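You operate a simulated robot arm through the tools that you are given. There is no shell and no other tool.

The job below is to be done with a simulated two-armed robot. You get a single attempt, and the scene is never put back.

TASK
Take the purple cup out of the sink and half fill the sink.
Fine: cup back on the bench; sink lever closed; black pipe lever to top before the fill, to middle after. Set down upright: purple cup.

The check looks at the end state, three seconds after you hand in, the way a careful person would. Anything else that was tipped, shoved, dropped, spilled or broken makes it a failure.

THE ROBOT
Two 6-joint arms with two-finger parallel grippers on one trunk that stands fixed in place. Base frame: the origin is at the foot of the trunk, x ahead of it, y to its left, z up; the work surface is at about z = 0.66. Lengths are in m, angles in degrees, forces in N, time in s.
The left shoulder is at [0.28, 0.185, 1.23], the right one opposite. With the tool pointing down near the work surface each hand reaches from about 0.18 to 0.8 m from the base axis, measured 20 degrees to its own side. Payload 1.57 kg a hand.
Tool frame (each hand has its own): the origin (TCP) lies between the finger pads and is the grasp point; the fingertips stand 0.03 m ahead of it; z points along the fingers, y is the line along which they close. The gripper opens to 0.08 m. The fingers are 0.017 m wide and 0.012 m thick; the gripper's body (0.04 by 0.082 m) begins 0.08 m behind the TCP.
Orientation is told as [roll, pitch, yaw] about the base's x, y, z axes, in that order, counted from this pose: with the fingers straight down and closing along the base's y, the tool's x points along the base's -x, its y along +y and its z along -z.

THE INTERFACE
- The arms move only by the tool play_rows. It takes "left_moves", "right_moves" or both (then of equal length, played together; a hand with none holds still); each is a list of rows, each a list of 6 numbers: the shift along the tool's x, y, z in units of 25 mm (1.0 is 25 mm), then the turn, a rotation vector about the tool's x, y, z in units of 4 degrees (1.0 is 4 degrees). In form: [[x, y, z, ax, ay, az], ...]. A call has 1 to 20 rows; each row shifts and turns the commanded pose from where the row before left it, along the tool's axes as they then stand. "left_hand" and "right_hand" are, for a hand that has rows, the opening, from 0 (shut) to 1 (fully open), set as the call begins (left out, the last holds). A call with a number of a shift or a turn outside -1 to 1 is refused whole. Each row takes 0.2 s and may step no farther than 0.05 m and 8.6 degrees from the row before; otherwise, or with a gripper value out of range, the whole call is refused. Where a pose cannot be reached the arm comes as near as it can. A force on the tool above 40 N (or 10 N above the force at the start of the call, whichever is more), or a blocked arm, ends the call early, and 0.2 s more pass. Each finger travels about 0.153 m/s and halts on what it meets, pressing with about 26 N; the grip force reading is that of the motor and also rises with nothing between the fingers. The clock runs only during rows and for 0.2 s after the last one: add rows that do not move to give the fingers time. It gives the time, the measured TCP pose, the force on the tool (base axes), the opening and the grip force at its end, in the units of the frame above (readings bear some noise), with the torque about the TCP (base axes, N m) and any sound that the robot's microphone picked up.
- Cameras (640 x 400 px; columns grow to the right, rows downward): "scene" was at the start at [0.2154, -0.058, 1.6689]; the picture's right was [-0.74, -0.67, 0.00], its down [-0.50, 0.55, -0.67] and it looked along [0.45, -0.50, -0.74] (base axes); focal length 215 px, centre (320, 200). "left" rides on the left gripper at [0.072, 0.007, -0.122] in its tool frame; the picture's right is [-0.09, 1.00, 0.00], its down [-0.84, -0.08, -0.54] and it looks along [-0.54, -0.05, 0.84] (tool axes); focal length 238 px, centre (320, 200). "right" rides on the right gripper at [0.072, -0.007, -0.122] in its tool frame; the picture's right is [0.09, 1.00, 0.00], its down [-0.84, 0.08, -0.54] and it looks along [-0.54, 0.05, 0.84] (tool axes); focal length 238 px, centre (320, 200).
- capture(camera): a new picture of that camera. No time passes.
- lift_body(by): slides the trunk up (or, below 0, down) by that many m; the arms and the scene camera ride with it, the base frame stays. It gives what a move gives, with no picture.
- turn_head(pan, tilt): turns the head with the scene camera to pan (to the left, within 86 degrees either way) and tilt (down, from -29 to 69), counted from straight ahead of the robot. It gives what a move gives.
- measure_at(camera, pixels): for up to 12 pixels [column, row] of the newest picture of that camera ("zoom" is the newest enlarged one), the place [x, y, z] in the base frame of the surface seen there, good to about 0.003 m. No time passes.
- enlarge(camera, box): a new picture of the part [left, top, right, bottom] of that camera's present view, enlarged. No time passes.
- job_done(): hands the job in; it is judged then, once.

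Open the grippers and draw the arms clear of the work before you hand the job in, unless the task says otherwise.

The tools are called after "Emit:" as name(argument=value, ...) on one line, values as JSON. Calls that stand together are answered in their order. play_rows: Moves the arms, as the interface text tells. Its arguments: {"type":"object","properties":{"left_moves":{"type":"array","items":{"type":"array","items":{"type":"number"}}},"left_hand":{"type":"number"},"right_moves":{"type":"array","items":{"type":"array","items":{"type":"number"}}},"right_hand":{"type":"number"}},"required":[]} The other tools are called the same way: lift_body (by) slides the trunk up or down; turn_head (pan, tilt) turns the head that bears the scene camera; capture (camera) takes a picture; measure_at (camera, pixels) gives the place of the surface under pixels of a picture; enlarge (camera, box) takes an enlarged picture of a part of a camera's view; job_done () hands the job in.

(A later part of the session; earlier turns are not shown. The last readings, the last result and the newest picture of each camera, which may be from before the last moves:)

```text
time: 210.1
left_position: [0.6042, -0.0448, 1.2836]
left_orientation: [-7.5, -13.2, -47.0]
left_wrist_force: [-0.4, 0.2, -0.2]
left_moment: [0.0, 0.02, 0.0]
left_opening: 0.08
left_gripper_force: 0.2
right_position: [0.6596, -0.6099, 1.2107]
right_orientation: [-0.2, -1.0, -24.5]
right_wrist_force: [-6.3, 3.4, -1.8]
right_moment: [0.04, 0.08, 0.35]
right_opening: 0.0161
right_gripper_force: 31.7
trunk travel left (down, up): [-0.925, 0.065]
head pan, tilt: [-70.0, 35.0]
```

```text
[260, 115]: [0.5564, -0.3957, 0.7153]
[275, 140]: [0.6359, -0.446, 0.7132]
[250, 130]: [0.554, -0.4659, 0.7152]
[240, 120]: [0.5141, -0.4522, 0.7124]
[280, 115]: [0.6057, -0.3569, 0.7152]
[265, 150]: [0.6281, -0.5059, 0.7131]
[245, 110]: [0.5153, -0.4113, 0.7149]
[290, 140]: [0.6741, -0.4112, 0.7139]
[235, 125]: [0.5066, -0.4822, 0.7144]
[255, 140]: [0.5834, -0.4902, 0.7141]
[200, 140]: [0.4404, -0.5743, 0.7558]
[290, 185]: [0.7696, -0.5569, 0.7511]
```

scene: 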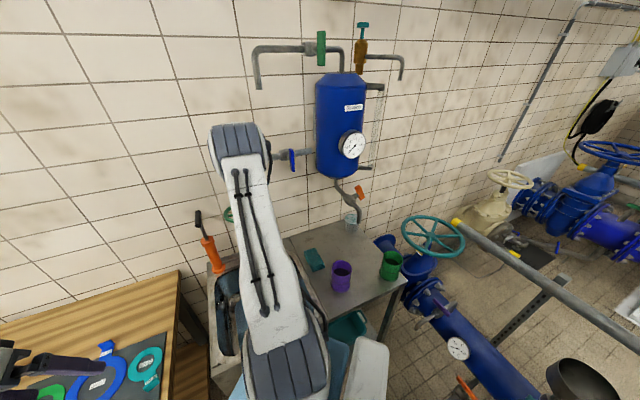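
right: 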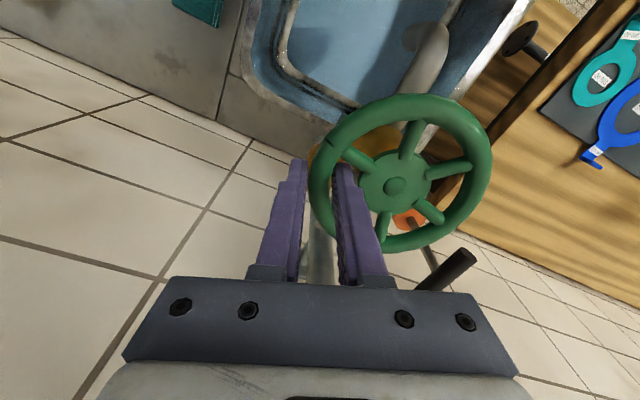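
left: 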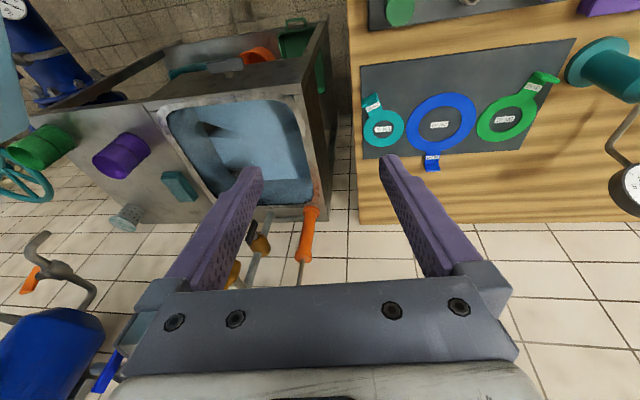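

Level 0.714 at the same steady rate. I'll hold another ~42 s (expecting ≈0.740).

Emit:
play_rows(right_moves=[[0, 0, 0, 0, 0, 0], [0, 0, 0, 0, 0, 0], [0, 0, 0, 0, 0, 0], [0, 0, 0, 0, 0, 0], [0, 0, 0, 0, 0, 0], [0, 0, 0, 0, 0, 0], [0, 0, 0, 0, 0, 0], [0, 0, 0, 0, 0, 0], [0, 0, 0, 0, 0, 0], [0, 0, 0, 0, 0, 0], [0, 0, 0, 0, 0, 0], [0, 0, 0, 0, 0, 0], [0, 0, 0, 0, 0, 0], [0, 0, 0, 0, 0, 0], [0, 0, 0, 0, 0, 0], [0, 0, 0, 0, 0, 0], [0, 0, 0, 0, 0, 0], [0, 0, 0, 0, 0, 0], [0, 0, 0, 0, 0, 0], [0, 0, 0, 0, 0, 0]])

Emit:
play_rows(right_moves=[[0, 0, 0, 0, 0, 0], [0, 0, 0, 0, 0, 0], [0, 0, 0, 0, 0, 0], [0, 0, 0, 0, 0, 0], [0, 0, 0, 0, 0, 0], [0, 0, 0, 0, 0, 0], [0, 0, 0, 0, 0, 0], [0, 0, 0, 0, 0, 0], [0, 0, 0, 0, 0, 0], [0, 0, 0, 0, 0, 0], [0, 0, 0, 0, 0, 0], [0, 0, 0, 0, 0, 0], [0, 0, 0, 0, 0, 0], [0, 0, 0, 0, 0, 0], [0, 0, 0, 0, 0, 0], [0, 0, 0, 0, 0, 0], [0, 0, 0, 0, 0, 0], [0, 0, 0, 0, 0, 0], [0, 0, 0, 0, 0, 0], [0, 0, 0, 0, 0, 0]])

Emit:
play_rows(right_moves=[[0, 0, 0, 0, 0, 0], [0, 0, 0, 0, 0, 0], [0, 0, 0, 0, 0, 0], [0, 0, 0, 0, 0, 0], [0, 0, 0, 0, 0, 0], [0, 0, 0, 0, 0, 0], [0, 0, 0, 0, 0, 0], [0, 0, 0, 0, 0, 0], [0, 0, 0, 0, 0, 0], [0, 0, 0, 0, 0, 0], [0, 0, 0, 0, 0, 0], [0, 0, 0, 0, 0, 0], [0, 0, 0, 0, 0, 0], [0, 0, 0, 0, 0, 0], [0, 0, 0, 0, 0, 0], [0, 0, 0, 0, 0, 0], [0, 0, 0, 0, 0, 0], [0, 0, 0, 0, 0, 0], [0, 0, 0, 0, 0, 0], [0, 0, 0, 0, 0, 0]])

Emit:
play_rows(right_moves=[[0, 0, 0, 0, 0, 0], [0, 0, 0, 0, 0, 0], [0, 0, 0, 0, 0, 0], [0, 0, 0, 0, 0, 0], [0, 0, 0, 0, 0, 0], [0, 0, 0, 0, 0, 0], [0, 0, 0, 0, 0, 0], [0, 0, 0, 0, 0, 0], [0, 0, 0, 0, 0, 0], [0, 0, 0, 0, 0, 0], [0, 0, 0, 0, 0, 0], [0, 0, 0, 0, 0, 0], [0, 0, 0, 0, 0, 0], [0, 0, 0, 0, 0, 0], [0, 0, 0, 0, 0, 0], [0, 0, 0, 0, 0, 0], [0, 0, 0, 0, 0, 0], [0, 0, 0, 0, 0, 0], [0, 0, 0, 0, 0, 0], [0, 0, 0, 0, 0, 0]])

Emit:
play_rows(right_moves=[[0, 0, 0, 0, 0, 0], [0, 0, 0, 0, 0, 0], [0, 0, 0, 0, 0, 0], [0, 0, 0, 0, 0, 0], [0, 0, 0, 0, 0, 0], [0, 0, 0, 0, 0, 0], [0, 0, 0, 0, 0, 0], [0, 0, 0, 0, 0, 0], [0, 0, 0, 0, 0, 0], [0, 0, 0, 0, 0, 0], [0, 0, 0, 0, 0, 0], [0, 0, 0, 0, 0, 0], [0, 0, 0, 0, 0, 0], [0, 0, 0, 0, 0, 0], [0, 0, 0, 0, 0, 0], [0, 0, 0, 0, 0, 0], [0, 0, 0, 0, 0, 0], [0, 0, 0, 0, 0, 0], [0, 0, 0, 0, 0, 0], [0, 0, 0, 0, 0, 0]])

Emit:
play_rows(right_moves=[[0, 0, 0, 0, 0, 0], [0, 0, 0, 0, 0, 0], [0, 0, 0, 0, 0, 0], [0, 0, 0, 0, 0, 0], [0, 0, 0, 0, 0, 0], [0, 0, 0, 0, 0, 0], [0, 0, 0, 0, 0, 0], [0, 0, 0, 0, 0, 0], [0, 0, 0, 0, 0, 0], [0, 0, 0, 0, 0, 0], [0, 0, 0, 0, 0, 0], [0, 0, 0, 0, 0, 0], [0, 0, 0, 0, 0, 0], [0, 0, 0, 0, 0, 0], [0, 0, 0, 0, 0, 0], [0, 0, 0, 0, 0, 0], [0, 0, 0, 0, 0, 0], [0, 0, 0, 0, 0, 0], [0, 0, 0, 0, 0, 0], [0, 0, 0, 0, 0, 0]])

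Emit:
play_rows(right_moves=[[0, 0, 0, 0, 0, 0], [0, 0, 0, 0, 0, 0], [0, 0, 0, 0, 0, 0], [0, 0, 0, 0, 0, 0], [0, 0, 0, 0, 0, 0], [0, 0, 0, 0, 0, 0], [0, 0, 0, 0, 0, 0], [0, 0, 0, 0, 0, 0], [0, 0, 0, 0, 0, 0], [0, 0, 0, 0, 0, 0], [0, 0, 0, 0, 0, 0], [0, 0, 0, 0, 0, 0], [0, 0, 0, 0, 0, 0], [0, 0, 0, 0, 0, 0], [0, 0, 0, 0, 0, 0], [0, 0, 0, 0, 0, 0], [0, 0, 0, 0, 0, 0], [0, 0, 0, 0, 0, 0], [0, 0, 0, 0, 0, 0], [0, 0, 0, 0, 0, 0]])

Emit:
play_rows(right_moves=[[0, 0, 0, 0, 0, 0], [0, 0, 0, 0, 0, 0], [0, 0, 0, 0, 0, 0], [0, 0, 0, 0, 0, 0], [0, 0, 0, 0, 0, 0], [0, 0, 0, 0, 0, 0], [0, 0, 0, 0, 0, 0], [0, 0, 0, 0, 0, 0], [0, 0, 0, 0, 0, 0], [0, 0, 0, 0, 0, 0], [0, 0, 0, 0, 0, 0], [0, 0, 0, 0, 0, 0], [0, 0, 0, 0, 0, 0], [0, 0, 0, 0, 0, 0], [0, 0, 0, 0, 0, 0], [0, 0, 0, 0, 0, 0], [0, 0, 0, 0, 0, 0], [0, 0, 0, 0, 0, 0], [0, 0, 0, 0, 0, 0], [0, 0, 0, 0, 0, 0]])

Emit:
play_rows(right_moves=[[0, 0, 0, 0, 0, 0], [0, 0, 0, 0, 0, 0], [0, 0, 0, 0, 0, 0], [0, 0, 0, 0, 0, 0], [0, 0, 0, 0, 0, 0], [0, 0, 0, 0, 0, 0], [0, 0, 0, 0, 0, 0], [0, 0, 0, 0, 0, 0], [0, 0, 0, 0, 0, 0], [0, 0, 0, 0, 0, 0], [0, 0, 0, 0, 0, 0], [0, 0, 0, 0, 0, 0], [0, 0, 0, 0, 0, 0], [0, 0, 0, 0, 0, 0], [0, 0, 0, 0, 0, 0], [0, 0, 0, 0, 0, 0], [0, 0, 0, 0, 0, 0], [0, 0, 0, 0, 0, 0], [0, 0, 0, 0, 0, 0], [0, 0, 0, 0, 0, 0]])

Emit:
play_rows(right_moves=[[0, 0, 0, 0, 0, 0], [0, 0, 0, 0, 0, 0], [0, 0, 0, 0, 0, 0], [0, 0, 0, 0, 0, 0], [0, 0, 0, 0, 0, 0], [0, 0, 0, 0, 0, 0], [0, 0, 0, 0, 0, 0], [0, 0, 0, 0, 0, 0], [0, 0, 0, 0, 0, 0], [0, 0, 0, 0, 0, 0], [0, 0, 0, 0, 0, 0], [0, 0, 0, 0, 0, 0], [0, 0, 0, 0, 0, 0], [0, 0, 0, 0, 0, 0], [0, 0, 0, 0, 0, 0], [0, 0, 0, 0, 0, 0], [0, 0, 0, 0, 0, 0], [0, 0, 0, 0, 0, 0], [0, 0, 0, 0, 0, 0], [0, 0, 0, 0, 0, 0]])

Emit:
capture(camera="left")

Emit:
measure_at(camera="left", pixels=[[260, 115], [275, 140], [250, 130], [240, 120], [280, 115], [265, 150], [245, 110], [290, 140], [235, 125], [255, 140], [200, 140], [285, 185]])

```text
time: 214.3
left_position: [0.604, -0.0454, 1.2811]
left_orientation: [-7.5, -13.2, -47.0]
left_wrist_force: [0.5, 0.3, -0.5]
left_moment: [0.0, 0.0, 0.04]
left_opening: 0.0797
left_gripper_force: 0.1
right_position: [0.6592, -0.6104, 1.2106]
right_orientation: [-0.4, -1.1, -24.5]
right_wrist_force: [-6.2, 2.6, -1.1]
right_moment: [0.02, 0.09, 0.34]
right_opening: 0.0165
right_gripper_force: 32.1
trunk travel left (down, up): [-0.925, 0.065]
head pan, tilt: [-70.0, 35.0]
```

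```text
time: 218.5
left_position: [0.6033, -0.0451, 1.2821]
left_orientation: [-7.5, -13.1, -47.1]
left_wrist_force: [0.9, -0.2, -0.3]
left_moment: [0.03, -0.03, 0.01]
left_opening: 0.0799
left_gripper_force: 0.0
right_position: [0.6584, -0.6097, 1.2111]
right_orientation: [-0.4, -1.0, -24.4]
right_wrist_force: [-6.9, 2.1, -0.7]
right_moment: [0.04, 0.11, 0.38]
right_opening: 0.0163
right_gripper_force: 31.6
trunk travel left (down, up): [-0.925, 0.065]
head pan, tilt: [-70.0, 35.0]
```

```text
time: 222.7
left_position: [0.6043, -0.0458, 1.2817]
left_orientation: [-7.5, -13.2, -47.0]
left_wrist_force: [0.1, 0.2, 0.4]
left_moment: [-0.03, -0.03, -0.02]
left_opening: 0.08
left_gripper_force: 0.1
right_position: [0.6583, -0.6106, 1.2118]
right_orientation: [-0.3, -1.1, -24.6]
right_wrist_force: [-7.1, 2.8, -1.3]
right_moment: [0.03, 0.1, 0.35]
right_opening: 0.0164
right_gripper_force: 31.4
trunk travel left (down, up): [-0.925, 0.065]
head pan, tilt: [-70.0, 35.0]
```

```text
time: 226.9
left_position: [0.6044, -0.0444, 1.2817]
left_orientation: [-7.6, -13.2, -47.1]
left_wrist_force: [0.8, 0.2, -0.6]
left_moment: [-0.02, 0.02, 0.02]
left_opening: 0.0801
left_gripper_force: 0.1
right_position: [0.6589, -0.6106, 1.2119]
right_orientation: [-0.3, -1.0, -24.5]
right_wrist_force: [-6.9, 2.8, -0.9]
right_moment: [0.06, 0.06, 0.34]
right_opening: 0.0163
right_gripper_force: 31.4
trunk travel left (down, up): [-0.925, 0.065]
head pan, tilt: [-70.0, 35.0]
```

```text
time: 231.1
left_position: [0.6051, -0.0453, 1.2808]
left_orientation: [-7.6, -13.3, -47.1]
left_wrist_force: [-0.3, -0.3, 0.2]
left_moment: [0.03, -0.01, -0.03]
left_opening: 0.0801
left_gripper_force: 0.1
right_position: [0.6589, -0.6087, 1.2112]
right_orientation: [-0.2, -1.0, -24.5]
right_wrist_force: [-7.3, 2.8, -0.9]
right_moment: [0.07, 0.07, 0.38]
right_opening: 0.0164
right_gripper_force: 31.7
trunk travel left (down, up): [-0.925, 0.065]
head pan, tilt: [-70.0, 35.0]
```

```text
time: 235.3
left_position: [0.6028, -0.0456, 1.2811]
left_orientation: [-7.6, -13.2, -47.1]
left_wrist_force: [0.3, 0.5, -0.4]
left_moment: [0.01, -0.01, -0.04]
left_opening: 0.0801
left_gripper_force: 0.1
right_position: [0.6577, -0.6096, 1.2111]
right_orientation: [-0.3, -1.0, -24.5]
right_wrist_force: [-6.4, 3.0, -0.9]
right_moment: [0.02, 0.12, 0.41]
right_opening: 0.0162
right_gripper_force: 31.3
trunk travel left (down, up): [-0.925, 0.065]
head pan, tilt: [-70.0, 35.0]
```

```text
time: 239.5
left_position: [0.6043, -0.0451, 1.2809]
left_orientation: [-7.5, -13.2, -47.1]
left_wrist_force: [-0.8, 0.4, 0.4]
left_moment: [0.01, 0.0, 0.0]
left_opening: 0.0799
left_gripper_force: 0.1
right_position: [0.66, -0.611, 1.211]
right_orientation: [-0.2, -0.9, -24.6]
right_wrist_force: [-6.7, 2.7, -1.1]
right_moment: [0.07, 0.11, 0.39]
right_opening: 0.0163
right_gripper_force: 32.1
trunk travel left (down, up): [-0.925, 0.065]
head pan, tilt: [-70.0, 35.0]
```

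```text
time: 243.7
left_position: [0.6039, -0.0459, 1.2814]
left_orientation: [-7.6, -13.2, -47.0]
left_wrist_force: [-0.2, -0.7, 0.6]
left_moment: [0.01, 0.01, -0.01]
left_opening: 0.0796
left_gripper_force: 0.1
right_position: [0.6589, -0.6097, 1.2119]
right_orientation: [-0.3, -1.0, -24.5]
right_wrist_force: [-5.9, 3.3, -0.2]
right_moment: [0.04, 0.09, 0.36]
right_opening: 0.0163
right_gripper_force: 31.6
trunk travel left (down, up): [-0.925, 0.065]
head pan, tilt: [-70.0, 35.0]
```

```text
time: 247.9
left_position: [0.6053, -0.0441, 1.2822]
left_orientation: [-7.6, -13.2, -47.0]
left_wrist_force: [-0.1, 0.4, 0.2]
left_moment: [0.0, 0.0, 0.01]
left_opening: 0.0798
left_gripper_force: 0.1
right_position: [0.659, -0.6121, 1.2119]
right_orientation: [-0.3, -0.9, -24.5]
right_wrist_force: [-7.5, 3.1, -1.2]
right_moment: [0.04, 0.1, 0.38]
right_opening: 0.0164
right_gripper_force: 32.4
trunk travel left (down, up): [-0.925, 0.065]
head pan, tilt: [-70.0, 35.0]
```

```text
time: 252.1
left_position: [0.6044, -0.0452, 1.2823]
left_orientation: [-7.7, -13.1, -47.0]
left_wrist_force: [0.0, 0.1, 0.1]
left_moment: [0.01, -0.03, 0.01]
left_opening: 0.08
left_gripper_force: 0.1
right_position: [0.6598, -0.6106, 1.2109]
right_orientation: [-0.2, -1.0, -24.4]
right_wrist_force: [-7.3, 3.4, -0.1]
right_moment: [0.04, 0.1, 0.36]
right_opening: 0.0162
right_gripper_force: 31.9
trunk travel left (down, up): [-0.925, 0.065]
head pan, tilt: [-70.0, 35.0]
```

```text
taken
```

left: 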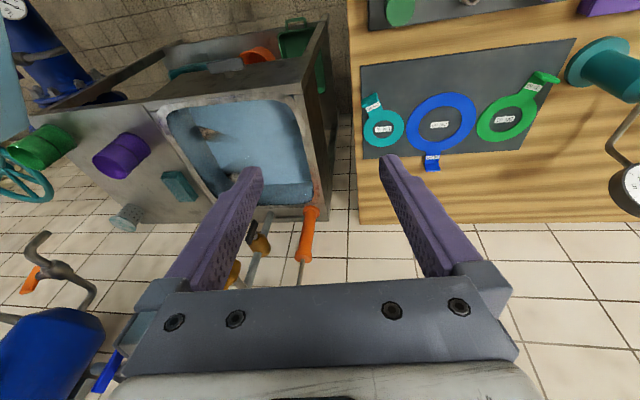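

```text
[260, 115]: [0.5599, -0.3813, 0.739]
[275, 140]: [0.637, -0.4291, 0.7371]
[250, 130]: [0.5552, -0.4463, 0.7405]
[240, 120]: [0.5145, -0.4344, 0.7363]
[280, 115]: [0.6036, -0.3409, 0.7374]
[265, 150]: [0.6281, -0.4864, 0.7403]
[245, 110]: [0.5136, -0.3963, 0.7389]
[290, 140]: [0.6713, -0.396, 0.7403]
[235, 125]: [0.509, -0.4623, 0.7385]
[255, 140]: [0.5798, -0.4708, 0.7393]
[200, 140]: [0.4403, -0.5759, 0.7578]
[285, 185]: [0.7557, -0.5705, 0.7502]
```

Level 0.739; half depth (floor 0.661, rim 0.840) is ≈0.7505. I'll wait ~17 s more and then close the wheel (which adds ~1.5 mm).

Emit:
play_rows(right_moves=[[0, 0, 0, 0, 0, 0], [0, 0, 0, 0, 0, 0], [0, 0, 0, 0, 0, 0], [0, 0, 0, 0, 0, 0], [0, 0, 0, 0, 0, 0], [0, 0, 0, 0, 0, 0], [0, 0, 0, 0, 0, 0], [0, 0, 0, 0, 0, 0], [0, 0, 0, 0, 0, 0], [0, 0, 0, 0, 0, 0], [0, 0, 0, 0, 0, 0], [0, 0, 0, 0, 0, 0], [0, 0, 0, 0, 0, 0], [0, 0, 0, 0, 0, 0], [0, 0, 0, 0, 0, 0], [0, 0, 0, 0, 0, 0], [0, 0, 0, 0, 0, 0], [0, 0, 0, 0, 0, 0], [0, 0, 0, 0, 0, 0], [0, 0, 0, 0, 0, 0]])

Emit:
play_rows(right_moves=[[0, 0, 0, 0, 0, 0], [0, 0, 0, 0, 0, 0], [0, 0, 0, 0, 0, 0], [0, 0, 0, 0, 0, 0], [0, 0, 0, 0, 0, 0], [0, 0, 0, 0, 0, 0], [0, 0, 0, 0, 0, 0], [0, 0, 0, 0, 0, 0], [0, 0, 0, 0, 0, 0], [0, 0, 0, 0, 0, 0], [0, 0, 0, 0, 0, 0], [0, 0, 0, 0, 0, 0], [0, 0, 0, 0, 0, 0], [0, 0, 0, 0, 0, 0], [0, 0, 0, 0, 0, 0], [0, 0, 0, 0, 0, 0], [0, 0, 0, 0, 0, 0], [0, 0, 0, 0, 0, 0], [0, 0, 0, 0, 0, 0], [0, 0, 0, 0, 0, 0]])

Emit:
play_rows(right_moves=[[0, 0, 0, 0, 0, 0], [0, 0, 0, 0, 0, 0], [0, 0, 0, 0, 0, 0], [0, 0, 0, 0, 0, 0], [0, 0, 0, 0, 0, 0], [0, 0, 0, 0, 0, 0], [0, 0, 0, 0, 0, 0], [0, 0, 0, 0, 0, 0], [0, 0, 0, 0, 0, 0], [0, 0, 0, 0, 0, 0], [0, 0, 0, 0, 0, 0], [0, 0, 0, 0, 0, 0], [0, 0, 0, 0, 0, 0], [0, 0, 0, 0, 0, 0], [0, 0, 0, 0, 0, 0], [0, 0, 0, 0, 0, 0], [0, 0, 0, 0, 0, 0], [0, 0, 0, 0, 0, 0], [0, 0, 0, 0, 0, 0], [0, 0, 0, 0, 0, 0]])

Emit:
play_rows(right_moves=[[0, 0, 0, 0, 0, 0], [0, 0, 0, 0, 0, 0], [0, 0, 0, 0, 0, 0], [0, 0, 0, 0, 0, 0], [0, 0, 0, 0, 0, 0], [0, 0, 0, 0, 0, 0], [0, 0, 0, 0, 0, 0], [0, 0, 0, 0, 0, 0], [0, 0, 0, 0, 0, 0], [0, 0, 0, 0, 0, 0], [0, 0, 0, 0, 0, 0], [0, 0, 0, 0, 0, 0], [0, 0, 0, 0, 0, 0], [0, 0, 0, 0, 0, 0], [0, 0, 0, 0, 0, 0], [0, 0, 0, 0, 0, 0], [0, 0, 0, 0, 0, 0], [0, 0, 0, 0, 0, 0], [0, 0, 0, 0, 0, 0], [0, 0, 0, 0, 0, 0]])

Emit:
capture(camera="left")

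Emit:
measure_at(camera="left", pixels=[[260, 115], [275, 140], [250, 130], [240, 120], [280, 115], [265, 150], [245, 110], [290, 140], [235, 125], [255, 140]])

```text
time: 256.3
left_position: [0.6037, -0.0455, 1.2819]
left_orientation: [-7.6, -13.2, -47.1]
left_wrist_force: [-0.8, -0.6, 0.2]
left_moment: [-0.03, 0.0, 0.01]
left_opening: 0.0798
left_gripper_force: 0.0
right_position: [0.6588, -0.6094, 1.2121]
right_orientation: [-0.2, -1.0, -24.4]
right_wrist_force: [-7.1, 3.2, 0.2]
right_moment: [-0.01, 0.09, 0.36]
right_opening: 0.0161
right_gripper_force: 31.9
trunk travel left (down, up): [-0.925, 0.065]
head pan, tilt: [-70.0, 35.0]
```

```text
time: 260.5
left_position: [0.6043, -0.0449, 1.2815]
left_orientation: [-7.6, -13.1, -47.0]
left_wrist_force: [-0.4, 0.0, -0.3]
left_moment: [-0.01, 0.0, -0.03]
left_opening: 0.0798
left_gripper_force: 0.2
right_position: [0.6587, -0.6107, 1.2121]
right_orientation: [-0.4, -1.1, -24.6]
right_wrist_force: [-7.9, 3.8, -0.9]
right_moment: [0.05, 0.09, 0.38]
right_opening: 0.0161
right_gripper_force: 31.6
trunk travel left (down, up): [-0.925, 0.065]
head pan, tilt: [-70.0, 35.0]
```

```text
time: 264.7
left_position: [0.6034, -0.0446, 1.2823]
left_orientation: [-7.7, -13.2, -47.0]
left_wrist_force: [-0.1, 0.5, -0.4]
left_moment: [-0.02, 0.03, 0.01]
left_opening: 0.08
left_gripper_force: 0.1
right_position: [0.6589, -0.6094, 1.2106]
right_orientation: [-0.4, -1.0, -24.4]
right_wrist_force: [-7.2, 2.9, -1.1]
right_moment: [0.01, 0.07, 0.36]
right_opening: 0.0163
right_gripper_force: 31.7
trunk travel left (down, up): [-0.925, 0.065]
head pan, tilt: [-70.0, 35.0]
```

```text
time: 268.9
left_position: [0.6045, -0.045, 1.281]
left_orientation: [-7.6, -13.2, -47.0]
left_wrist_force: [-0.2, -0.8, -0.5]
left_moment: [0.02, 0.0, -0.01]
left_opening: 0.0797
left_gripper_force: 0.0
right_position: [0.659, -0.6107, 1.2116]
right_orientation: [-0.4, -1.1, -24.4]
right_wrist_force: [-6.9, 3.6, -0.9]
right_moment: [0.03, 0.08, 0.37]
right_opening: 0.0162
right_gripper_force: 31.5
trunk travel left (down, up): [-0.925, 0.065]
head pan, tilt: [-70.0, 35.0]
```

```text
taken
```

left: 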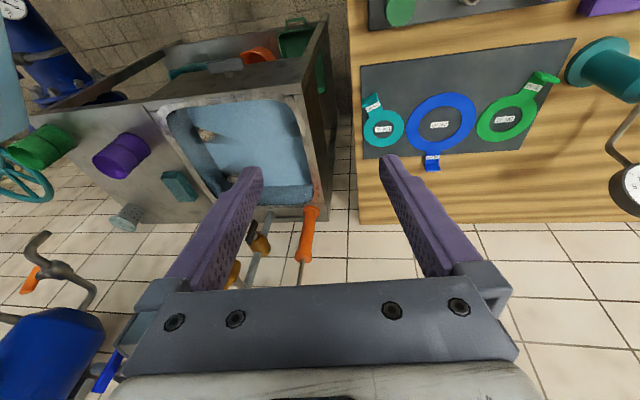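

```text
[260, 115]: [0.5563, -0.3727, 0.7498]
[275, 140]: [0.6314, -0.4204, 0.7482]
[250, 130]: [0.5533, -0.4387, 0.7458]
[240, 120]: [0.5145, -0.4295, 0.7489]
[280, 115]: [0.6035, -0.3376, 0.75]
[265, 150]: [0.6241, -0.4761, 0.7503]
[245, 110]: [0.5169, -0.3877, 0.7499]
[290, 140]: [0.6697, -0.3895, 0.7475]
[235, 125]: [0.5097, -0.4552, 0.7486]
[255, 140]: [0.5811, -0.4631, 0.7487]
```

Level is 0.7488. I'll now close the wheel: first 40° clockwise back along the same circle.

Emit:
play_rows(right_moves=[[0.1366, 0.005, 0, 0, 0, 1], [0.1366, 0.005, 0, 0, 0, 1], [0.1366, 0.005, 0, 0, 0, 1], [0.1366, 0.005, 0, 0, 0, 1], [0.1366, 0.005, 0, 0, 0, 1], [0.1366, 0.005, 0, 0, 0, 1], [0.1366, 0.005, 0, 0, 0, 1], [0.1366, 0.005, 0, 0, 0, 1], [0.1366, 0.005, 0, 0, 0, 1], [0.1366, 0.005, 0, 0, 0, 1]])

```text
time: 271.1
left_position: [0.6038, -0.0451, 1.2813]
left_orientation: [-7.6, -13.2, -46.9]
left_wrist_force: [0.7, 0.9, 0.3]
left_moment: [-0.02, 0.0, 0.02]
left_opening: 0.0799
left_gripper_force: 0.0
right_position: [0.6347, -0.5865, 1.2107]
right_orientation: [0.4, -1.0, -64.6]
right_wrist_force: [-3.2, 2.1, 0.5]
right_moment: [-0.4, -0.24, 0.27]
right_opening: 0.0165
right_gripper_force: 31.7
trunk travel left (down, up): [-0.925, 0.065]
head pan, tilt: [-70.0, 35.0]
```

Forces are low and the wheel follows (yaw −64.6°). I'll turn another 32° clockwise.

Emit:
play_rows(right_moves=[[0.1366, 0.005, 0, 0, 0, 1], [0.1366, 0.005, 0, 0, 0, 1], [0.1366, 0.005, 0, 0, 0, 1], [0.1366, 0.005, 0, 0, 0, 1], [0.1366, 0.005, 0, 0, 0, 1], [0.1366, 0.005, 0, 0, 0, 1], [0.1366, 0.005, 0, 0, 0, 1], [0.1366, 0.005, 0, 0, 0, 1]])

```text
time: 272.9
left_position: [0.6039, -0.0456, 1.2813]
left_orientation: [-7.6, -13.2, -47.0]
left_wrist_force: [-0.9, -0.3, 0.0]
left_moment: [-0.02, -0.01, 0.01]
left_opening: 0.0797
left_gripper_force: 0.1
right_position: [0.6317, -0.5606, 1.2109]
right_orientation: [0.8, -0.6, -96.6]
right_wrist_force: [-3.7, -1.6, 2.8]
right_moment: [-0.85, 0.12, 0.02]
right_opening: 0.0165
right_gripper_force: 32.3
trunk travel left (down, up): [-0.925, 0.065]
head pan, tilt: [-70.0, 35.0]
```

Nearly at the original closed angle (−103°). I'll continue with small 2° steps, feeling for the closed stop.

Emit:
play_rows(right_moves=[[0.0683, 0.002, 0, 0, 0, 0.5], [0.0683, 0.002, 0, 0, 0, 0.5], [0.0683, 0.002, 0, 0, 0, 0.5]])

Emit:
capture(camera="right")

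Emit:
capture(camera="left")

Emit:
measure_at(camera="left", pixels=[[260, 115], [275, 140], [250, 130], [240, 120], [280, 115], [265, 150], [245, 110], [290, 140], [235, 125], [255, 140]])

```text
time: 273.7
left_position: [0.6037, -0.046, 1.2808]
left_orientation: [-7.6, -13.2, -47.0]
left_wrist_force: [-0.6, -0.2, -0.6]
left_moment: [0.02, -0.03, -0.04]
left_opening: 0.0799
left_gripper_force: 0.1
right_position: [0.6303, -0.5558, 1.2108]
right_orientation: [0.9, -0.6, -102.7]
right_wrist_force: [-2.8, -0.5, 6.0]
right_moment: [-0.47, 0.19, 0.04]
right_opening: 0.0161
right_gripper_force: 32.0
trunk travel left (down, up): [-0.925, 0.065]
head pan, tilt: [-70.0, 35.0]
```

```text
taken
```

right: 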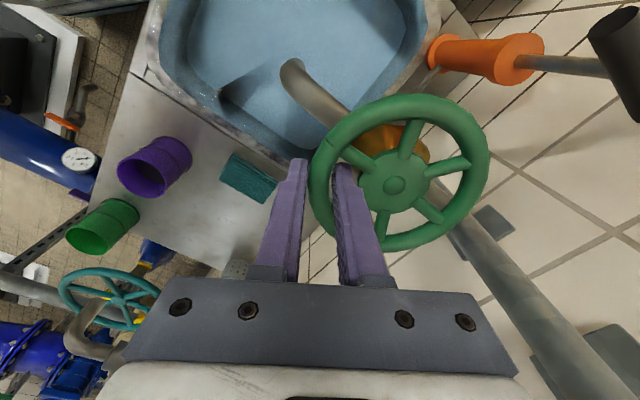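

```text
taken
```

left: 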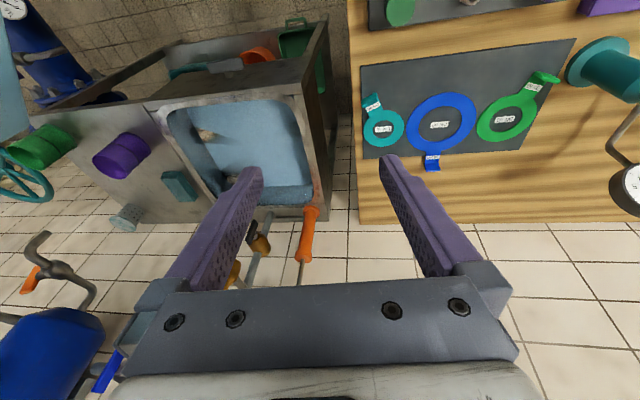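

```text
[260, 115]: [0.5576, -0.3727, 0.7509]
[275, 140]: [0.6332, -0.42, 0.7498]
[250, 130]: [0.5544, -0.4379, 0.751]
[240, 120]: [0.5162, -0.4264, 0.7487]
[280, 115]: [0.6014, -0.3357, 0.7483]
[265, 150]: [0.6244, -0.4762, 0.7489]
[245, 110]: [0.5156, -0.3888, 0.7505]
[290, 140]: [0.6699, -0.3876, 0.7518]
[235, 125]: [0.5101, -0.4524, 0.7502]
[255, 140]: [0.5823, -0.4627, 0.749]
```

Level 0.750; the wheel is back at its starting angle with no stop felt yet. I'll turn a few degrees more to make sure it is fully shut.

Emit:
play_rows(right_moves=[[0.0683, 0.002, 0, 0, 0, 0.5], [0.0683, 0.002, 0, 0, 0, 0.5]])

```text
time: 274.3
left_position: [0.6038, -0.0455, 1.2823]
left_orientation: [-7.5, -13.2, -46.9]
left_wrist_force: [-0.1, -0.3, 0.5]
left_moment: [0.01, 0.0, 0.01]
left_opening: 0.0802
left_gripper_force: 0.0
right_position: [0.6317, -0.5529, 1.2114]
right_orientation: [1.1, -0.5, -106.6]
right_wrist_force: [-2.7, -8.7, 6.8]
right_moment: [0.25, -0.07, 0.38]
right_opening: 0.0165
right_gripper_force: 31.7
trunk travel left (down, up): [-0.925, 0.065]
head pan, tilt: [-70.0, 35.0]
```

A resisting force (8.7 N) begins; one more 2° step to confirm the stop.

Emit:
play_rows(right_moves=[[0.0683, 0.002, 0, 0, 0, 0.5]])

Emit:
capture(camera="right")

```text
time: 274.7
left_position: [0.6037, -0.045, 1.2835]
left_orientation: [-7.4, -13.1, -47.0]
left_wrist_force: [-0.5, -0.1, -0.5]
left_moment: [0.02, 0.03, 0.0]
left_opening: 0.08
left_gripper_force: 0.0
right_position: [0.6334, -0.5513, 1.2106]
right_orientation: [1.0, -0.5, -108.6]
right_wrist_force: [-5.7, -12.2, 6.5]
right_moment: [-0.24, 0.07, 0.33]
right_opening: 0.0167
right_gripper_force: 32.0
trunk travel left (down, up): [-0.925, 0.065]
head pan, tilt: [-70.0, 35.0]
```

```text
taken
```

right: 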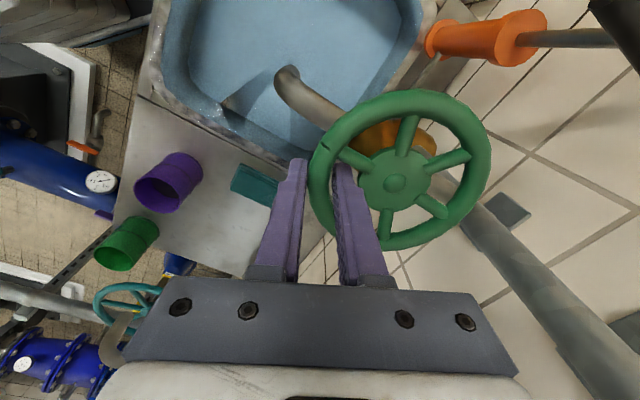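

The wheel no longer follows (12 N resistance), so it's shut. I'll open the gripper to 0.024 m and rise straight up off the wheel.

Emit:
play_rows(right_moves=[[0, 0, 0, 0, 0, 0], [0, 0, 0, 0, 0, 0]], right_hand=0.3)

Emit:
play_rows(right_moves=[[0, 0, -0.2, 0, 0, 0], [0, 0, -0.4, 0, 0, 0], [0, 0, -0.6, 0, 0, 0], [0, 0, -0.8, 0, 0, 0], [0, 0, -0.8, 0, 0, 0]])

Emit:
capture(camera="right")

Emit:
capture(camera="left")

Emit:
measure_at(camera="left", pixels=[[260, 115], [275, 140], [250, 130], [240, 120], [280, 115], [265, 150], [245, 110], [290, 140], [235, 125], [255, 140]])

```text
time: 275.3
left_position: [0.6038, -0.0461, 1.2802]
left_orientation: [-7.6, -13.2, -47.0]
left_wrist_force: [-0.2, -0.8, 0.2]
left_moment: [-0.02, -0.02, 0.03]
left_opening: 0.0797
left_gripper_force: 0.0
right_position: [0.6318, -0.5497, 1.2095]
right_orientation: [0.8, -0.2, -108.5]
right_wrist_force: [-4.8, -0.2, -1.0]
right_moment: [0.01, 0.08, 0.0]
right_opening: 0.0202
right_gripper_force: 0.2
trunk travel left (down, up): [-0.925, 0.065]
head pan, tilt: [-70.0, 35.0]
```

```text
time: 276.5
left_position: [0.6037, -0.0444, 1.2812]
left_orientation: [-7.7, -13.2, -47.0]
left_wrist_force: [0.4, -1.5, 0.3]
left_moment: [0.0, 0.04, 0.01]
left_opening: 0.0799
left_gripper_force: 0.0
right_position: [0.633, -0.5502, 1.2816]
right_orientation: [1.0, -0.4, -108.6]
right_wrist_force: [0.1, 0.5, 0.2]
right_moment: [-0.03, 0.0, 0.0]
right_opening: 0.0243
right_gripper_force: 0.1
trunk travel left (down, up): [-0.925, 0.065]
head pan, tilt: [-70.0, 35.0]
```

```text
taken
```

right: 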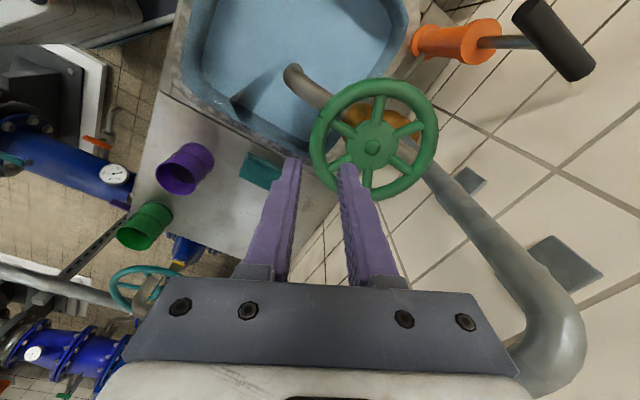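

```text
taken
```

left: 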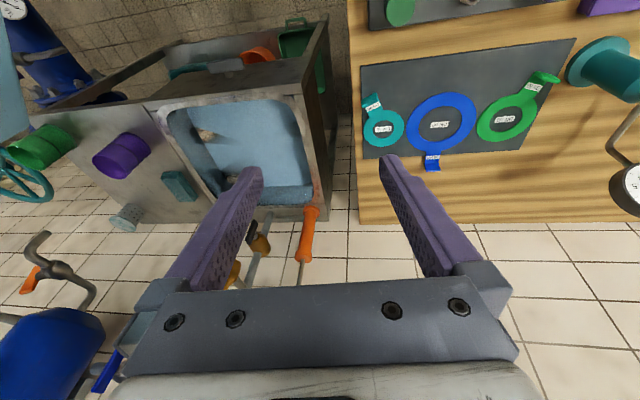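

```text
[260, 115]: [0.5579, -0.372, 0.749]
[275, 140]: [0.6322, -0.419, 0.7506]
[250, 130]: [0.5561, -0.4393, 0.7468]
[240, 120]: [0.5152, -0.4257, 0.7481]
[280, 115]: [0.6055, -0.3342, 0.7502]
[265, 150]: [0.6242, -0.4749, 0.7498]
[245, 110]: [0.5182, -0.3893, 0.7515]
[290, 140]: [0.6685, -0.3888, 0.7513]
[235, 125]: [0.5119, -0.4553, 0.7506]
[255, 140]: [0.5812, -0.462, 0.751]
```

The wheel is released and the level holds at 0.750. Now the black lever to the middle: I'll retreat the right hand, then yaw back to 0° and pitch up again.

Emit:
play_rows(right_moves=[[-0.496, -0.937, -0.23, 0, 0, 0], [-0.496, -0.937, -0.23, 0, 0, 0], [-0.496, -0.937, -0.23, 0, 0, 0], [-0.496, -0.937, -0.23, 0, 0, 0], [-0.496, -0.937, -0.23, 0, 0, 0], [-0.496, -0.937, -0.23, 0, 0, 0], [-0.496, -0.937, -0.23, 0, 0, 0]], right_hand=0)

Emit:
play_rows(right_moves=[[0, 0, 0, 0, 0, -1], [0, 0, 0, 0, 0, -1], [0, 0, 0, 0, 0, -1], [0, 0, 0, 0, 0, -1], [0, 0, 0, 0, 0, -1], [0, 0, 0, 0, 0, -1], [0, 0, 0, 0, 0, -1], [0, 0, 0, 0, 0, -1], [0, 0, 0, 0, 0, -1], [0, 0, 0, 0, 0, -1], [0, 0, 0, 0, 0, -1], [0, 0, 0, 0, 0, -1], [0, 0, 0, 0, 0, -1], [0, 0, 0, 0, 0, -1], [0, 0, 0, 0, 0, -1], [0, 0, 0, 0, 0, -1], [0, 0, 0, 0, 0, -1], [0, 0, 0, 0, 0, -1], [0, 0, 0, 0, 0, -1], [0, 0, 0, 0, 0, -1]])

Emit:
play_rows(right_moves=[[0, 0, 0, 0, 0, -1], [0, 0, 0, 0, 0, -1], [0, 0, 0, 0, 0, -1], [0, 0, 0, 0, 0, -1], [0, 0, 0, 0, 0, -1], [0, 0, 0, 0, 0, -1], [0, 0, 0, 0, 0, -1], [0, 0, 0, 0, 0, -0.15]])

```text
time: 278.1
left_position: [0.6036, -0.0438, 1.2808]
left_orientation: [-7.6, -13.2, -47.0]
left_wrist_force: [0.0, 0.1, 0.4]
left_moment: [-0.01, -0.01, 0.02]
left_opening: 0.0798
left_gripper_force: 0.1
right_position: [0.4496, -0.5788, 1.3198]
right_orientation: [0.9, -0.4, -108.4]
right_wrist_force: [-0.2, -0.1, 0.2]
right_moment: [-0.02, -0.01, 0.0]
right_opening: 0.0001
right_gripper_force: 21.0
trunk travel left (down, up): [-0.925, 0.065]
head pan, tilt: [-70.0, 35.0]
```

```text
time: 282.3
left_position: [0.6046, -0.0445, 1.2808]
left_orientation: [-7.6, -13.2, -47.0]
left_wrist_force: [0.1, 0.3, 0.7]
left_moment: [-0.01, 0.0, -0.03]
left_opening: 0.0798
left_gripper_force: 0.1
right_position: [0.449, -0.578, 1.3194]
right_orientation: [-0.2, -1.0, -28.3]
right_wrist_force: [-0.4, 0.9, -0.1]
right_moment: [0.0, -0.01, 0.01]
right_opening: 0.0
right_gripper_force: 21.3
trunk travel left (down, up): [-0.925, 0.065]
head pan, tilt: [-70.0, 35.0]
```

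```text
time: 284.1
left_position: [0.6043, -0.0458, 1.2821]
left_orientation: [-7.6, -13.3, -47.0]
left_wrist_force: [0.2, 0.1, 0.4]
left_moment: [-0.01, 0.04, 0.0]
left_opening: 0.0799
left_gripper_force: 0.1
right_position: [0.4478, -0.5786, 1.3195]
right_orientation: [-0.7, -0.6, 0.2]
right_wrist_force: [-0.3, -0.6, 0.7]
right_moment: [0.02, -0.01, -0.04]
right_opening: 0.0001
right_gripper_force: 21.8
trunk travel left (down, up): [-0.925, 0.065]
head pan, tilt: [-70.0, 35.0]
```

Orientation is back to yaw 0. I'll pitch up 56° and come down to the staging point right-front of the black lever.

Emit:
play_rows(right_moves=[[0, 0, 0, 0, -1, 0], [0, 0, 0, 0, -1, 0], [0, 0, 0, 0, -1, 0], [0, 0, 0, 0, -1, 0], [0, 0, 0, 0, -1, 0], [0, 0, 0, 0, -1, 0], [0, 0, 0, 0, -1, 0], [0, 0, 0, 0, -1, 0], [0, 0, 0, 0, -1, 0], [0, 0, 0, 0, -1, 0], [0, 0, 0, 0, -1, 0], [0, 0, 0, 0, -1, 0], [0, 0, 0, 0, -1, 0], [0, 0, 0, 0, -0.85, 0]])

Emit:
play_rows(right_moves=[[0.69, -0.13, 0.923, 0, 0, 0], [0.69, -0.13, 0.923, 0, 0, 0], [0.69, -0.13, 0.923, 0, 0, 0], [0.69, -0.13, 0.923, 0, 0, 0], [0.69, -0.13, 0.923, 0, 0, 0], [0.69, -0.13, 0.923, 0, 0, 0], [0.69, -0.13, 0.923, 0, 0, 0], [0.69, -0.13, 0.923, 0, 0, 0], [0.69, -0.13, 0.923, 0, 0, 0], [0.69, -0.13, 0.923, 0, 0, 0]])

Emit:
capture(camera="right")

Emit:
capture(camera="left")

Emit:
measure_at(camera="left", pixels=[[260, 115], [275, 140], [250, 130], [240, 120], [280, 115], [265, 150], [245, 110], [290, 140], [235, 125], [255, 140]])

```text
time: 287.1
left_position: [0.6034, -0.0452, 1.2814]
left_orientation: [-7.6, -13.2, -47.0]
left_wrist_force: [1.0, -0.6, -0.3]
left_moment: [0.01, 0.01, -0.02]
left_opening: 0.08
left_gripper_force: 0.1
right_position: [0.448, -0.5798, 1.3185]
right_orientation: [-1.2, -56.2, 1.0]
right_wrist_force: [-0.9, 0.4, 0.3]
right_moment: [-0.03, -0.03, -0.01]
right_opening: 0.0
right_gripper_force: 21.7
trunk travel left (down, up): [-0.925, 0.065]
head pan, tilt: [-70.0, 35.0]
```

```text
time: 289.3
left_position: [0.6048, -0.045, 1.2816]
left_orientation: [-7.6, -13.1, -47.0]
left_wrist_force: [-0.1, -1.1, -0.9]
left_moment: [-0.05, 0.0, 0.03]
left_opening: 0.0799
left_gripper_force: 0.0
right_position: [0.5458, -0.6142, 1.0482]
right_orientation: [-1.1, -56.2, 1.0]
right_wrist_force: [-0.2, 0.5, 0.5]
right_moment: [-0.02, -0.02, -0.01]
right_opening: 0.0
right_gripper_force: 21.1
trunk travel left (down, up): [-0.925, 0.065]
head pan, tilt: [-70.0, 35.0]
```

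```text
taken
```

right: 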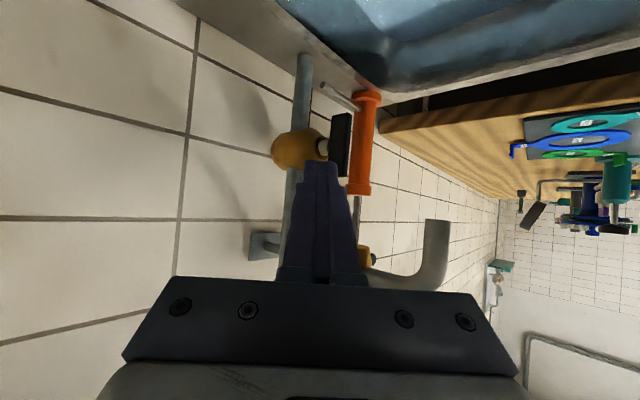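

```text
taken
```

left: 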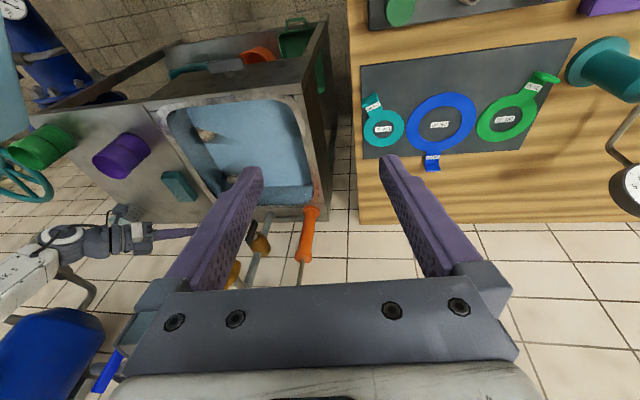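

```text
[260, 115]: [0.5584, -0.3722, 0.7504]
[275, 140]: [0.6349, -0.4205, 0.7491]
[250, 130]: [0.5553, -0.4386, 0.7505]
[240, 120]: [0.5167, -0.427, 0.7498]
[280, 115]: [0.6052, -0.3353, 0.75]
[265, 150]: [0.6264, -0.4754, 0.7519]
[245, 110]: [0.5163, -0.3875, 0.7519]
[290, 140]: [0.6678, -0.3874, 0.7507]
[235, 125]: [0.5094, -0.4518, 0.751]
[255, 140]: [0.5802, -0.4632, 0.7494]
```

Level holds at 0.7505. I'll move the fingertip beside the upper end of the vertical lever, right of it.

Emit:
play_rows(right_moves=[[-0.296, -0.005, 0.729, 0, 0, 0], [-0.296, -0.005, 0.729, 0, 0, 0], [-0.296, -0.005, 0.729, 0, 0, 0], [-0.296, -0.005, 0.729, 0, 0, 0], [-0.296, -0.005, 0.729, 0, 0, 0]])

Emit:
capture(camera="right")

Emit:
enlarge(camera="left", box=[200, 190, 300, 280])

```text
time: 290.5
left_position: [0.6044, -0.046, 1.2826]
left_orientation: [-7.6, -13.2, -46.9]
left_wrist_force: [-1.0, 0.5, -0.5]
left_moment: [-0.01, -0.01, 0.0]
left_opening: 0.0801
left_gripper_force: 0.1
right_position: [0.6408, -0.6163, 1.0274]
right_orientation: [-1.2, -56.1, 1.0]
right_wrist_force: [-0.5, -0.2, 0.1]
right_moment: [-0.01, -0.01, -0.02]
right_opening: 0.0
right_gripper_force: 21.6
trunk travel left (down, up): [-0.925, 0.065]
head pan, tilt: [-70.0, 35.0]
```

```text
taken
```

right: 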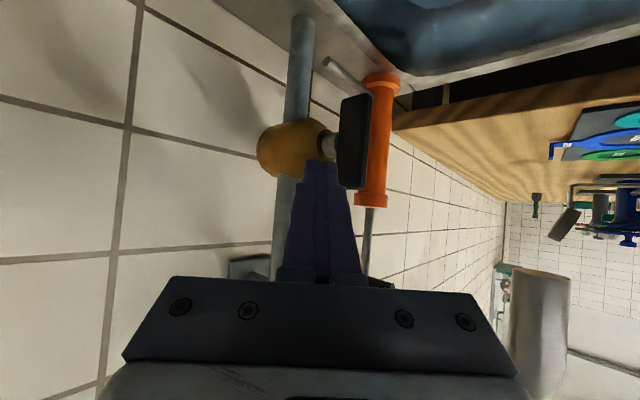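

```text
4.44 times, centred on (250, 235) of left
```

zoom: 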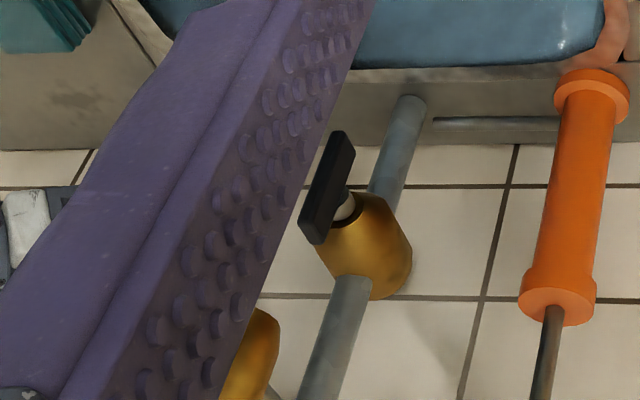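

The lever stands vertical. I'll close the empty left gripper to clear its camera's view, and push the lever's upper end left as I did before.

Emit:
play_rows(left_moves=[[0, 0, 0, 0, 0, 0], [0, 0, 0, 0, 0, 0], [0, 0, 0, 0, 0, 0], [0, 0, 0, 0, 0, 0], [0, 0, 0, 0, 0, 0]], left_hand=0, right_moves=[[-0.121, 0.195, 0.18, 0, 0, 0], [-0.121, 0.195, 0.18, 0, 0, 0], [-0.121, 0.195, 0.18, 0, 0, 0], [-0.066, 0.107, 0.0986, 0, 0, 0], [-0.066, 0.107, 0.0986, 0, 0, 0]])

Emit:
capture(camera="left")

Emit:
enlarge(camera="left", box=[200, 190, 300, 280])

```text
time: 291.7
left_position: [0.604, -0.0444, 1.2815]
left_orientation: [-7.5, -13.3, -47.0]
left_wrist_force: [-0.5, 0.0, 0.4]
left_moment: [-0.03, 0.01, 0.0]
left_opening: 0.0003
left_gripper_force: 21.3
right_position: [0.6623, -0.5958, 1.0285]
right_orientation: [-1.2, -56.1, 0.9]
right_wrist_force: [-3.4, -1.6, 1.4]
right_moment: [0.01, 0.0, -0.02]
right_opening: 0.0001
right_gripper_force: 21.2
trunk travel left (down, up): [-0.925, 0.065]
head pan, tilt: [-70.0, 35.0]
```

```text
taken
```

left: 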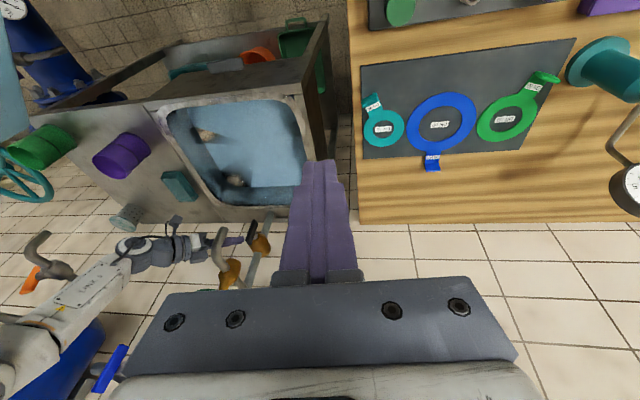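

```text
4.44 times, centred on (250, 235) of left
```

zoom: 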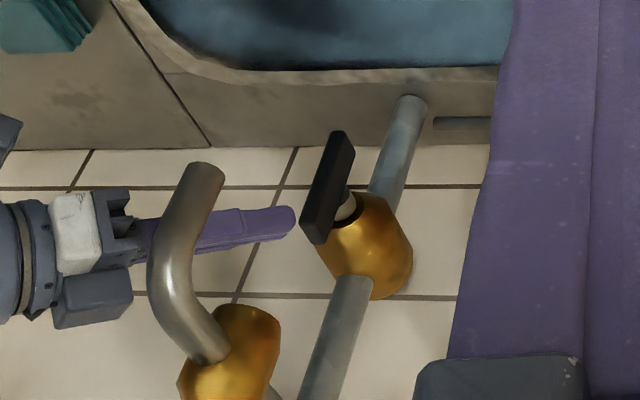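

Clear view now: the fingertip touches the lever's upper end. I'll push on 4 rows as before (≈35°) and then measure the angle.

Emit:
play_rows(right_moves=[[-0.066, 0.107, 0.0986, 0, 0, 0], [-0.066, 0.107, 0.0986, 0, 0, 0], [-0.05, 0.107, 0.11, 0, 0, 0], [-0.05, 0.107, 0.11, 0, 0, 0]])

Emit:
enlarge(camera="left", box=[200, 190, 300, 280])

```text
time: 292.7
left_position: [0.6038, -0.0449, 1.2809]
left_orientation: [-7.7, -13.2, -47.1]
left_wrist_force: [-0.2, 0.6, -0.1]
left_moment: [-0.01, -0.01, 0.0]
left_opening: 0.0
left_gripper_force: 21.1
right_position: [0.6751, -0.5846, 1.0263]
right_orientation: [-1.3, -56.2, 1.1]
right_wrist_force: [-1.8, -3.5, 2.1]
right_moment: [-0.08, 0.02, -0.07]
right_opening: 0.0
right_gripper_force: 21.3
trunk travel left (down, up): [-0.925, 0.065]
head pan, tilt: [-70.0, 35.0]
```

```text
4.44 times, centred on (250, 235) of left
```

zoom: 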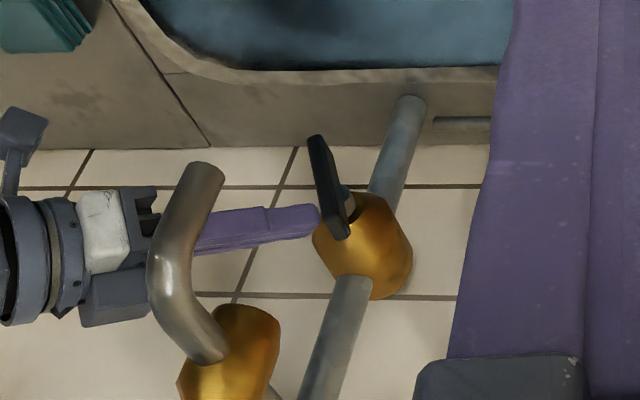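

The bar has turned; I'll measure points on it to compute its angle.

Emit:
measure_at(camera="zoom", pixels=[[316, 145], [320, 160], [326, 180], [333, 205], [340, 228], [313, 142], [345, 232]])

```text
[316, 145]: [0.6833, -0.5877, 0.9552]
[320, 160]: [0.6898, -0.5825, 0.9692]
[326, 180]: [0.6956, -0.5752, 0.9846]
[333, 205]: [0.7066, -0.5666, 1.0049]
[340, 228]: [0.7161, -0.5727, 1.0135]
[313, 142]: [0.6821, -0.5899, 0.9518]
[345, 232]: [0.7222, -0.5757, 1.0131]
```

The bar is at 32.5° from vertical; the starting "middle" was 45°. I'll push a further ~6 mm left and 3 mm down in small steps and re-measure.

Emit:
play_rows(right_moves=[[0.0, 0.1, 0.13, 0, 0, 0], [0.015, 0.05, 0.08, 0, 0, 0]])

Emit:
enlarge(camera="left", box=[200, 190, 300, 280])

Emit:
measure_at(camera="zoom", pixels=[[308, 150], [312, 155], [320, 170], [330, 190], [340, 210], [345, 218], [350, 226]])

```text
time: 293.3
left_position: [0.605, -0.0441, 1.2817]
left_orientation: [-7.6, -13.3, -47.0]
left_wrist_force: [-0.2, 0.0, -0.9]
left_moment: [0.01, -0.04, 0.0]
left_opening: 0.0001
left_gripper_force: 21.6
right_position: [0.6785, -0.5788, 1.0231]
right_orientation: [-1.2, -56.1, 1.1]
right_wrist_force: [-1.2, -1.7, 6.1]
right_moment: [0.02, -0.07, -0.01]
right_opening: 0.0001
right_gripper_force: 21.3
trunk travel left (down, up): [-0.925, 0.065]
head pan, tilt: [-70.0, 35.0]
```

```text
4.44 times, centred on (250, 235) of left
```

zoom: 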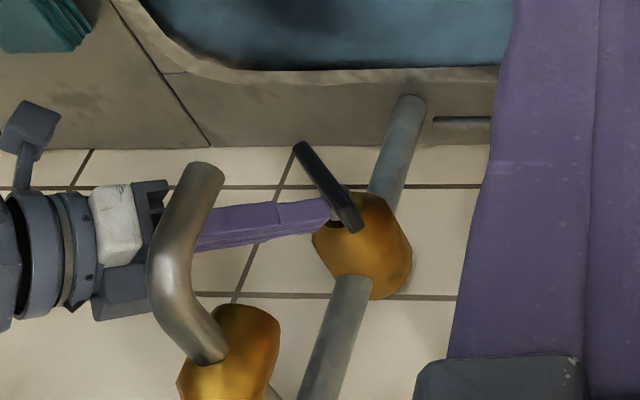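

```text
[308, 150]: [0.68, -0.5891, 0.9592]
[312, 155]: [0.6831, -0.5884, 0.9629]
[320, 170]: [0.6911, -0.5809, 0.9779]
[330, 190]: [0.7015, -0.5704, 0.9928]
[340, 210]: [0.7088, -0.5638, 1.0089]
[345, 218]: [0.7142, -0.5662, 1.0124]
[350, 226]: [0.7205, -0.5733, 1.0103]
```

I'll re-measure along the bar's centreline for a better angle.

Emit:
enlarge(camera="left", box=[255, 212, 295, 247])

Emit:
measure_at(camera="left", pixels=[[247, 224], [249, 228], [252, 232], [255, 237], [257, 240]])

Emit:
enlarge(camera="left", box=[235, 215, 275, 250])

```text
11.43 times, centred on (275, 230) of left
```

zoom: 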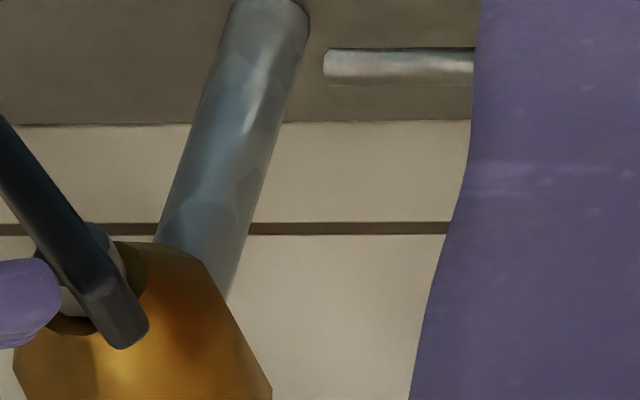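

```text
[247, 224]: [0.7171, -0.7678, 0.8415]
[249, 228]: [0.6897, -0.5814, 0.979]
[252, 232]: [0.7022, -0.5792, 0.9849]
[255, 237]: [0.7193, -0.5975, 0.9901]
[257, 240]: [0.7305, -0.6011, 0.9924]
```

```text
11.43 times, centred on (255, 232) of left
```

zoom: 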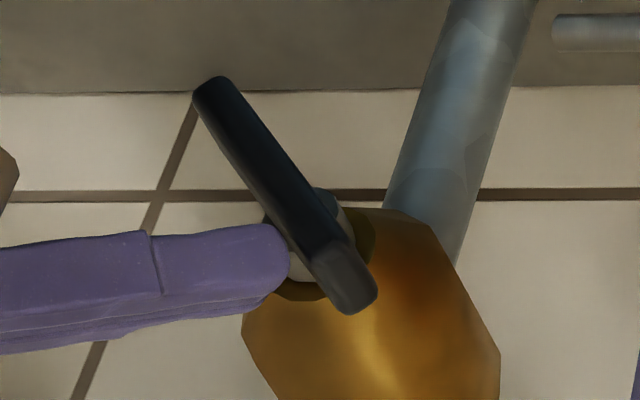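

Now with the 11× enlargement (bar from (212,90) to (345,285)) I'll measure points along the bar's front face.

Emit:
measure_at(camera="zoom", pixels=[[215, 100], [235, 130], [255, 160], [275, 190], [295, 220], [315, 250], [325, 265], [225, 100], [320, 240]])

```text
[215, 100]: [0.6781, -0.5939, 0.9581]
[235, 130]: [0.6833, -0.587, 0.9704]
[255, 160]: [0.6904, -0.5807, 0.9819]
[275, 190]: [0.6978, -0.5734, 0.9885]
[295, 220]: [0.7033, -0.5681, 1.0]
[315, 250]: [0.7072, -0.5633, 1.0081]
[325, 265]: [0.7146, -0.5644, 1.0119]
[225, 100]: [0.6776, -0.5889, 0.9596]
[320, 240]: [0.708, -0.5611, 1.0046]
```

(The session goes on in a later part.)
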